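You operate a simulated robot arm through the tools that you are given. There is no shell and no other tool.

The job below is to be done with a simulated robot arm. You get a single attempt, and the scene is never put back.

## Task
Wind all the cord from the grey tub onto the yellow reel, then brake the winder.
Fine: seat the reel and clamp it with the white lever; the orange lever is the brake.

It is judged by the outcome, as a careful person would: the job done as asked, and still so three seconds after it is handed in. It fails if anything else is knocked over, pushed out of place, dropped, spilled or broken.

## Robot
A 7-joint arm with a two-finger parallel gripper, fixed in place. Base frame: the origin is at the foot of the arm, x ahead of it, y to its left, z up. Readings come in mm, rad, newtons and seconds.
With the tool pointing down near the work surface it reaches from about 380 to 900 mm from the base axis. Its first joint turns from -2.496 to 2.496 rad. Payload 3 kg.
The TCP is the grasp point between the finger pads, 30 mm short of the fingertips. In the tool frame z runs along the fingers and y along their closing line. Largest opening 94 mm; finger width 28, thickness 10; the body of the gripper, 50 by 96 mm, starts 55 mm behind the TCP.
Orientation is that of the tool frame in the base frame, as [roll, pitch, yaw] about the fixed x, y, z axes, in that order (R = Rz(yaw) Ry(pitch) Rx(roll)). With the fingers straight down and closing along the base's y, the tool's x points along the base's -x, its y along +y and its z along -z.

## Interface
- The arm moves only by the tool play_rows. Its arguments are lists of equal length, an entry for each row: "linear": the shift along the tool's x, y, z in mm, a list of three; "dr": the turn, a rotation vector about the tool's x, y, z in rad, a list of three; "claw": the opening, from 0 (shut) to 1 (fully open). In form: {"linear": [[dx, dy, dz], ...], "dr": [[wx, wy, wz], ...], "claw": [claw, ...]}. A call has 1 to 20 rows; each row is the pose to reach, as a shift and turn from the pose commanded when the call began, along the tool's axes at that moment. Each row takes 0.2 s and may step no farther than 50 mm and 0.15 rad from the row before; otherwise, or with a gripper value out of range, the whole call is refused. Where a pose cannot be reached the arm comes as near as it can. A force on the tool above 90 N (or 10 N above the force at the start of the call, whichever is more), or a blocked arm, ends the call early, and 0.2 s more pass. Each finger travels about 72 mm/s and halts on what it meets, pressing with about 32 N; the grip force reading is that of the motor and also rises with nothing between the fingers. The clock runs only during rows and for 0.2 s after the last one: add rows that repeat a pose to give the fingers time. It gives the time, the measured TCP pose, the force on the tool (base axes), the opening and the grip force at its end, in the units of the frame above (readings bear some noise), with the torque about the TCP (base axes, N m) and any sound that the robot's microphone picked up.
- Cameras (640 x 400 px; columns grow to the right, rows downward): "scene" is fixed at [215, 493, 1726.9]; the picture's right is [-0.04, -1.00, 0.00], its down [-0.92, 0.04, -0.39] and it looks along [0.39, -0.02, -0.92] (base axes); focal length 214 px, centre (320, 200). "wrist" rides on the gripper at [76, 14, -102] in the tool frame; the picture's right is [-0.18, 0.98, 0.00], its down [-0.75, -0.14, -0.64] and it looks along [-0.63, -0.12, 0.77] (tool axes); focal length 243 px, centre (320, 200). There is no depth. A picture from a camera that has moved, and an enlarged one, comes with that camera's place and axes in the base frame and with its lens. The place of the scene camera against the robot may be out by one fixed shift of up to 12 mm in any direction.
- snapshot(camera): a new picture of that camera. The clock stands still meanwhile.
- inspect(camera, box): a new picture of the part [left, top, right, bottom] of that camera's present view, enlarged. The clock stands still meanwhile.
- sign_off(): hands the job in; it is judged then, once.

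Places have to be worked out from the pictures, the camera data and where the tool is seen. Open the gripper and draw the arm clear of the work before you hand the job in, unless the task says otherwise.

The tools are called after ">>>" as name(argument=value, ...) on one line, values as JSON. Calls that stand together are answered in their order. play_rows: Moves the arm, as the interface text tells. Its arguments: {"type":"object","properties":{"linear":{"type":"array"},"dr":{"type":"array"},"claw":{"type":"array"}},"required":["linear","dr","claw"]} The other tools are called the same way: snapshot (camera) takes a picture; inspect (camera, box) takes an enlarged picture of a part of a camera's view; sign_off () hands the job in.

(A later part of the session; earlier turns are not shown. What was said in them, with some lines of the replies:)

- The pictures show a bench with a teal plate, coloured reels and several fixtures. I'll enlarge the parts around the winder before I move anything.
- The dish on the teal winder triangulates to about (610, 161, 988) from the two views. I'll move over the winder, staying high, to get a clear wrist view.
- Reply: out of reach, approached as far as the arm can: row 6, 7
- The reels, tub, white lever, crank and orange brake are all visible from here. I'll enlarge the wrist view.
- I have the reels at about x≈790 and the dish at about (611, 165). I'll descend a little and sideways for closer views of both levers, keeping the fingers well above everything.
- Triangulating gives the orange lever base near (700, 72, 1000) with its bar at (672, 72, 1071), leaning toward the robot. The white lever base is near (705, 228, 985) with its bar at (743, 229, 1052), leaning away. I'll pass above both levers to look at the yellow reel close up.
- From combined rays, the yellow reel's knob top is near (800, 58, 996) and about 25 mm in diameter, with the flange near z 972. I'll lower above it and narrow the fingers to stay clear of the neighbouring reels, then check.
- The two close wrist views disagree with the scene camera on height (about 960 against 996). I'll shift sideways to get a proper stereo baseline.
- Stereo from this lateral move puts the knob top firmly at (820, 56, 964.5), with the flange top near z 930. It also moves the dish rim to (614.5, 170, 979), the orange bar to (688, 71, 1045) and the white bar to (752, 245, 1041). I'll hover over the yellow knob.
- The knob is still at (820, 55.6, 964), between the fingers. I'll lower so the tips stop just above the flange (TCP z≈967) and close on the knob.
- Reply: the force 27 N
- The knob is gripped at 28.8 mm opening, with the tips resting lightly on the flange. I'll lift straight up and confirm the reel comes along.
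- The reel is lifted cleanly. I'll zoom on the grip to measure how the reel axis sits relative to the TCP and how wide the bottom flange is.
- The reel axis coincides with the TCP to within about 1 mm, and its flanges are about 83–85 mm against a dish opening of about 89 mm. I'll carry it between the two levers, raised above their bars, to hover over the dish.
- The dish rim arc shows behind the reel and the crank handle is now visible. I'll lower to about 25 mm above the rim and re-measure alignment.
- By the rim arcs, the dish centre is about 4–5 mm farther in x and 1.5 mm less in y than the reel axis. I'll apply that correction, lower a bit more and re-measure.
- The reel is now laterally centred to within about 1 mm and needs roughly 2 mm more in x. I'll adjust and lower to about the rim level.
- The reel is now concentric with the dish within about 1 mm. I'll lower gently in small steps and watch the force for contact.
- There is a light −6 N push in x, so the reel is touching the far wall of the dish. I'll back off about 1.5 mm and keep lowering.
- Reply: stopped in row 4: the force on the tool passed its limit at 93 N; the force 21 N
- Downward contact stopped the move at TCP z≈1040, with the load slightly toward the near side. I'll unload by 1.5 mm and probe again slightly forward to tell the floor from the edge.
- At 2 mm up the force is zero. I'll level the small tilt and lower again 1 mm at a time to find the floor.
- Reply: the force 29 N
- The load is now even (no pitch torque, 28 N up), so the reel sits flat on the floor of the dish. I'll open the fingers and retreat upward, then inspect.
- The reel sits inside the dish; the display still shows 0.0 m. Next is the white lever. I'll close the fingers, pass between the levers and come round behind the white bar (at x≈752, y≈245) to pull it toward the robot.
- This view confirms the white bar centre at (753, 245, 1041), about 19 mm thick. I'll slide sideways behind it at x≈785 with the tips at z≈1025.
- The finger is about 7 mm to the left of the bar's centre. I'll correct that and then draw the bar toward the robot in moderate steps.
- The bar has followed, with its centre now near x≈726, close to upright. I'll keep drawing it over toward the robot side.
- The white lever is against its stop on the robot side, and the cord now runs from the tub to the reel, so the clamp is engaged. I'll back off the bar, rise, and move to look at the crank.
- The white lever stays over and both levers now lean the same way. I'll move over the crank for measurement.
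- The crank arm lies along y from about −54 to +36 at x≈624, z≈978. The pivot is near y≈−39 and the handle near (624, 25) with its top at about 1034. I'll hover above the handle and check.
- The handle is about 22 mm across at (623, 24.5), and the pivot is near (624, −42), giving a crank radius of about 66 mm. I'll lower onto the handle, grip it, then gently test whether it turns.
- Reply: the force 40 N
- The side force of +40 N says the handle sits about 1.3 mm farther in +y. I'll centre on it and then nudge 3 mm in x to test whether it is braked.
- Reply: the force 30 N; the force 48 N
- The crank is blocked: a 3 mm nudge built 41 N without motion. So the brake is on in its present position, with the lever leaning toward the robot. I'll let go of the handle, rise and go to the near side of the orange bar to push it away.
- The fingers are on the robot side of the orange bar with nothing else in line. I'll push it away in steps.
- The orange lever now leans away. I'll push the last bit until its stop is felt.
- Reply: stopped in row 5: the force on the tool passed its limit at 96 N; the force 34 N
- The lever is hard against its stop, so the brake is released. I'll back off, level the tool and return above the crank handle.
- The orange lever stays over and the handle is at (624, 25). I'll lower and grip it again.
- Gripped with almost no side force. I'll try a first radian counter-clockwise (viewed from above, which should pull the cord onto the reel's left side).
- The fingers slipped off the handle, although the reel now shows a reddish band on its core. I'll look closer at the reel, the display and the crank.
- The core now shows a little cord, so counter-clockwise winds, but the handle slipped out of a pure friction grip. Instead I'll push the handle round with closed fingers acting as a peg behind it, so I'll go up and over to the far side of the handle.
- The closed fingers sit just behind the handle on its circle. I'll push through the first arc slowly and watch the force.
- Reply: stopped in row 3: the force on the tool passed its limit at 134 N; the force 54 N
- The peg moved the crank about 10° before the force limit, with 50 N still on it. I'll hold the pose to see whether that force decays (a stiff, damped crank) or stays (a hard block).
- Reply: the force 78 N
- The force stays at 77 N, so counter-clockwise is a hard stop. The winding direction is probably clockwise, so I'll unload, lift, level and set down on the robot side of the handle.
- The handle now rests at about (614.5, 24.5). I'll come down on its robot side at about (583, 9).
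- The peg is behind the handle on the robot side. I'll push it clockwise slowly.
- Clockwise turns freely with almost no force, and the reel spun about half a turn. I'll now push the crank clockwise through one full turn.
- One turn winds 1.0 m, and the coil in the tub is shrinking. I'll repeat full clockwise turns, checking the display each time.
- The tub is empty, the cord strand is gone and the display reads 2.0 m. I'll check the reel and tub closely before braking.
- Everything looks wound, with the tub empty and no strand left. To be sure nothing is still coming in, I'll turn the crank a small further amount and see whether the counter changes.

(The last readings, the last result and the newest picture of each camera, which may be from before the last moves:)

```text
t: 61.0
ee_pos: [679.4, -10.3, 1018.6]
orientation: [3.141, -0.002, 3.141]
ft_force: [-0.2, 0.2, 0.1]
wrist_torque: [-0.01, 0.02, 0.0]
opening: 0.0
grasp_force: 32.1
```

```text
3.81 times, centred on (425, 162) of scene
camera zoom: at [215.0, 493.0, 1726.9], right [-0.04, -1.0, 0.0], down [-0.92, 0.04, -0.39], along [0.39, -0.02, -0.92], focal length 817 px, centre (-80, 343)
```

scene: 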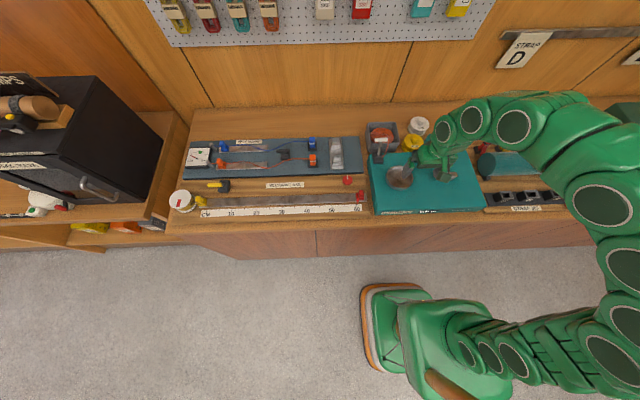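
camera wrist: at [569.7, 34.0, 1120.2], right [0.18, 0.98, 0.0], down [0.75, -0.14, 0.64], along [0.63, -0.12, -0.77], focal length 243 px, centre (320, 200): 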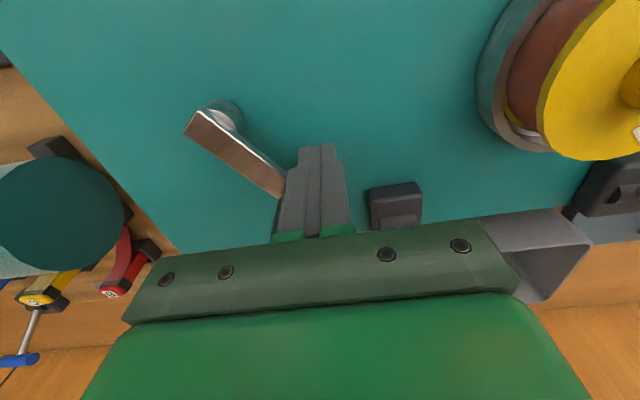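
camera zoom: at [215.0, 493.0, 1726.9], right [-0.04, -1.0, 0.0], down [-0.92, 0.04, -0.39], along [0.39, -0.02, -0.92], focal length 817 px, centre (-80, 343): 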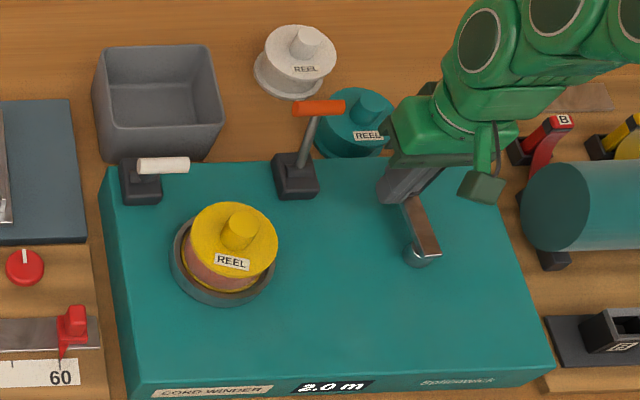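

The counter stays at 2.0 m while the crank moves on, so all the cord is in. I'll leave the crank, rise, and go round behind the orange lever, passing beside it and keeping clear of the reels.

>>> play_rows(linear=[[0, 0, -40], [0, 0, -80], [0, 45, -82], [0, 90, -82], [-5, 135, -82], [-45, 145, -82], [-85, 146, -75], [-106, 146, -60], [-107, 120, -45], [-107, 82, -38], [-107, 82, -38]], dr=[[0, 0, 0], [0, 0, 0], [0, 0, 0], [0, 0, 0], [0, 0, 0], [0, 0, 0], [0, 0, 0], [0, 0, 0], [0, 0, 0], [0, 0, 0], [0, 0, 0]], claw=[0, 0, 0, 0, 0, 0, 0, 0, 0, 0, 0])

>>> snapshot(camera="wrist")

>>> inspect(camera="scene", box=[365, 100, 485, 215])

```text
t: 63.4
ee_pos: [785.5, 68.8, 1056.3]
orientation: [3.139, -0.002, 3.141]
ft_force: [-0.4, 0.4, -0.1]
wrist_torque: [-0.01, 0.0, -0.03]
opening: 0.0
grasp_force: 31.7
```

```text
taken
camera wrist: at [708.6, 84.2, 1159.2], right [0.18, 0.98, 0.0], down [0.75, -0.14, 0.64], along [0.63, -0.12, -0.77], focal length 243 px, centre (320, 200)
```

wrist: 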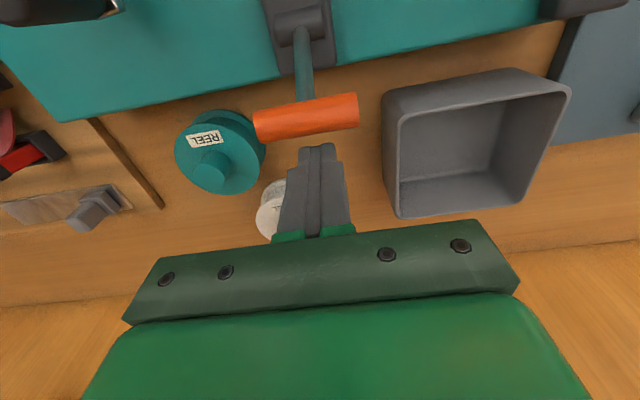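

```text
3.48 times, centred on (425, 158) of scene
camera zoom: at [215.0, 493.0, 1726.9], right [-0.04, -1.0, 0.0], down [-0.92, 0.04, -0.39], along [0.39, -0.02, -0.92], focal length 746 px, centre (-45, 348)
```

zoom: 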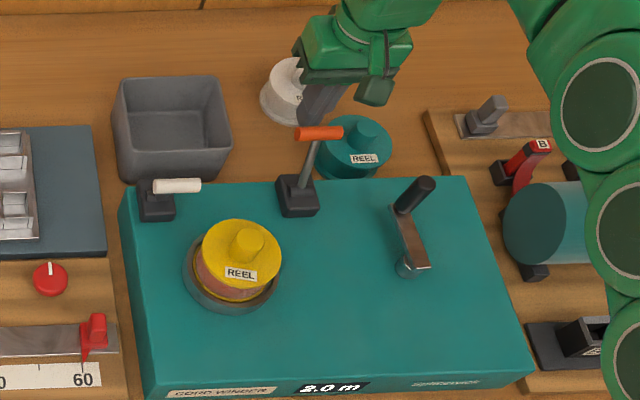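

The fingers are right behind the orange bar. I'll draw it toward the robot to apply the brake.

>>> play_rows(linear=[[8, 0, 0], [16, 0, 0], [24, 0, 0], [32, 0, 0], [40, 0, 0], [48, 0, 0], [55, 0, 0], [61, 0, 0], [66, 0, 0], [66, 0, 0]], dr=[[0, 0, 0], [0, 0, 0], [0, 0, 0], [0, 0, 0], [0, 0, 0], [0, 0, 0], [0, 0, 0], [0, 0, 0], [0, 0, 0], [0, 0, 0]], claw=[0, 0, 0, 0, 0, 0, 0, 0, 0, 0])

>>> inspect(camera="scene", box=[365, 100, 485, 215])

```text
t: 65.6
ee_pos: [719.6, 71.4, 1055.2]
orientation: [3.139, -0.001, -3.141]
ft_force: [-0.2, -0.4, 0.4]
wrist_torque: [0.0, 0.01, 0.0]
opening: 0.2
grasp_force: 32.2
```

```text
3.48 times, centred on (425, 158) of scene
camera zoom: at [215.0, 493.0, 1726.9], right [-0.04, -1.0, 0.0], down [-0.92, 0.04, -0.39], along [0.39, -0.02, -0.92], focal length 746 px, centre (-45, 348)
```

zoom: 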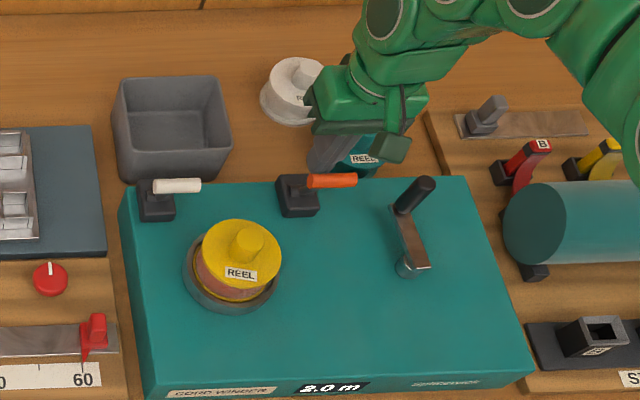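

The orange lever is back at its original braked lean. I'll press a few mm more to confirm it is on its stop.

>>> play_rows(linear=[[2, 0, 0], [4, 0, 0], [6, 0, 0], [6, 0, 0]], dr=[[0, 0, 0], [0, 0, 0], [0, 0, 0], [0, 0, 0]], claw=[0, 0, 0, 0])

```text
t: 66.6
ee_pos: [716.2, 73.3, 1056.3]
orientation: [3.138, 0.003, -3.14]
ft_force: [29.7, 0.9, 8.8]
wrist_torque: [-0.03, -0.81, 0.0]
opening: 0.1
grasp_force: 32.1
```

The brake lever is firmly on its stop (30 N). I'll back off, rise clear, open the gripper and withdraw toward the robot, then check everything.

>>> play_rows(linear=[[-8, 0, 0], [-16, 0, -5], [-16, 0, -45], [-10, 0, -80], [20, 0, -110], [60, -15, -125], [105, -30, -130], [150, -50, -140], [195, -65, -150], [240, -80, -160]], dr=[[0, 0, 0], [0, 0, 0], [0, 0, 0], [0, 0, 0], [0, 0, 0], [0, 0, 0], [0, 0, 0], [0, 0, 0], [0, 0, 0], [0, 0, 0]], claw=[0, 0, 0, 0, 0, 0, 0.5, 1, 1, 1])

>>> snapshot(camera="scene")

>>> inspect(camera="scene", box=[350, 100, 480, 215])

>>> snapshot(camera="wrist")

```text
refused: row 8 steps farther than a row can; nothing moved
```

```text
taken
```

scene: 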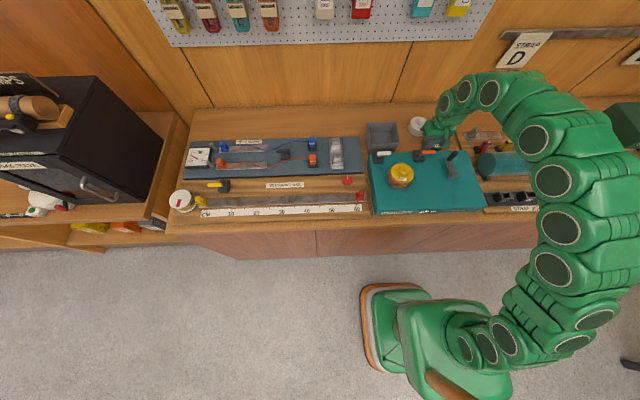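

```text
3.48 times, centred on (415, 158) of scene
camera zoom: at [215.0, 493.0, 1726.9], right [-0.04, -1.0, 0.0], down [-0.92, 0.04, -0.39], along [0.39, -0.02, -0.92], focal length 746 px, centre (-10, 348)
```

zoom: 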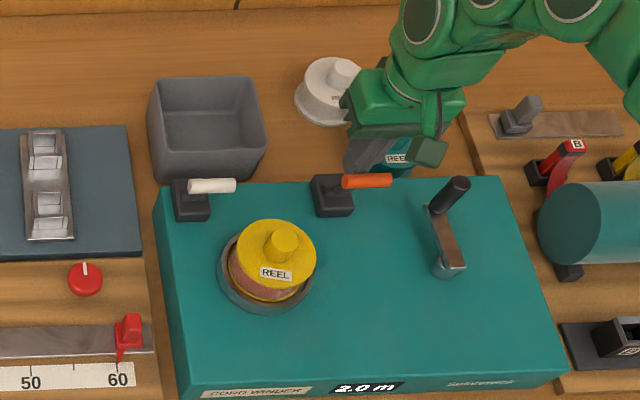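

```text
taken
camera wrist: at [639.0, 86.3, 1158.6], right [0.18, 0.98, 0.0], down [0.75, -0.14, 0.64], along [0.63, -0.12, -0.77], focal length 243 px, centre (320, 200)
```

wrist: 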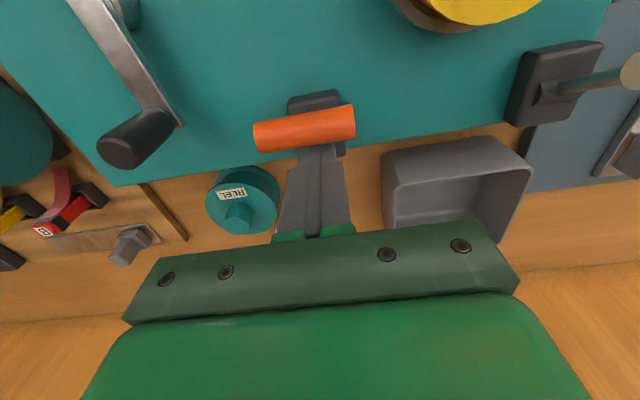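

That call was refused because one step was too long; nothing moved. I'll repeat the withdrawal with shorter steps.

>>> play_rows(linear=[[-8, 0, 0], [-16, 0, -5], [-16, 0, -45], [-10, 0, -80], [20, 0, -105], [55, -10, -115], [92, -25, -120], [130, -40, -125], [168, -55, -132], [205, -65, -140], [240, -75, -150]], dr=[[0, 0, 0], [0, 0, 0], [0, 0, 0], [0, 0, 0], [0, 0, 0], [0, 0, 0], [0, 0, 0], [0, 0, 0], [0, 0, 0], [0, 0, 0], [0, 0, 0]], claw=[0, 0, 0, 0, 0, 0, 0.5, 1, 1, 1, 1])

>>> snapshot(camera="scene")

>>> inspect(camera="scene", box=[350, 100, 480, 215])

>>> snapshot(camera="wrist")

```text
t: 69.0
ee_pos: [472.3, -3.5, 1206.8]
orientation: [3.141, -0.002, 3.141]
ft_force: [-0.1, 0.4, 0.5]
wrist_torque: [0.0, 0.02, -0.01]
opening: 94.3
grasp_force: 0.0
```

```text
taken
```

scene: 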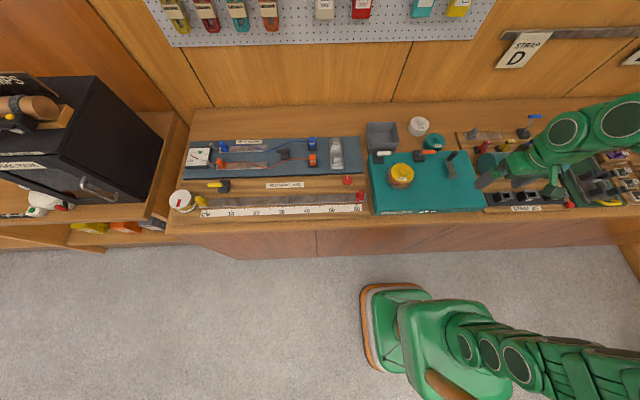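

```text
3.48 times, centred on (415, 158) of scene
camera zoom: at [215.0, 493.0, 1726.9], right [-0.04, -1.0, 0.0], down [-0.92, 0.04, -0.39], along [0.39, -0.02, -0.92], focal length 746 px, centre (-10, 348)
```

zoom: 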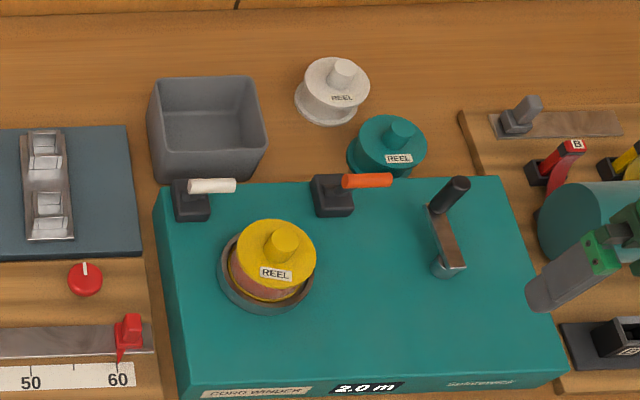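

```text
taken
camera wrist: at [396.9, 10.7, 1310.7], right [0.18, 0.98, 0.0], down [0.75, -0.14, 0.64], along [0.63, -0.12, -0.77], focal length 243 px, centre (320, 200)
```

wrist: 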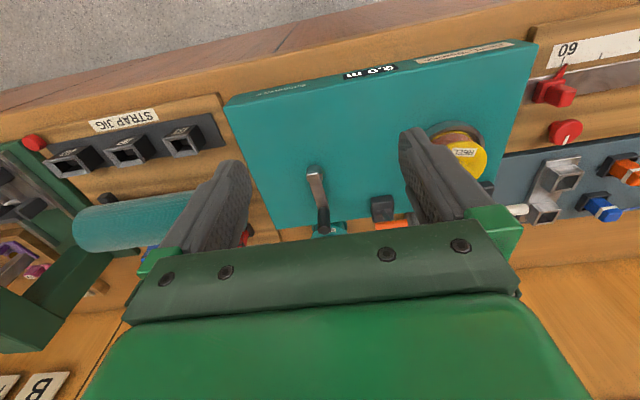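

The tub is empty, 2.0 m of cord is on the yellow reel, and the reel is seated with the white clamp over. The orange brake is on its stop, nothing else has moved, and the arm is clear with the gripper open. I'm handing the job in.

>>> sign_off()

```text
The job is handed in.
```

The job is handed in: all the cord from the grey tub is wound onto the yellow reel, and the winder is braked. I don't have the judge's result.

- **Reel:** it sits in the winder's dish, clamped with the white lever, which is against its stop.
- **Cord:** the tub is empty and the counter reads 2.0 m. A further part-turn of the crank left the counter unchanged, so no more cord was coming in.
- **Brake:** the orange lever was already on at the start, with the crank blocked. I released it to wind, then set it back against its stop. I did not try the crank again afterwards.
- **Winding direction:** it is clockwise seen from above. I first pushed the crank the other way, and it hit a hard stop after about 10°, with the force peaking at 134 N. I saw no damage, and it turned freely clockwise afterwards.
- **Surroundings:** in the final pictures nothing else looked knocked over or moved. The arm is clear of the work with the gripper open.
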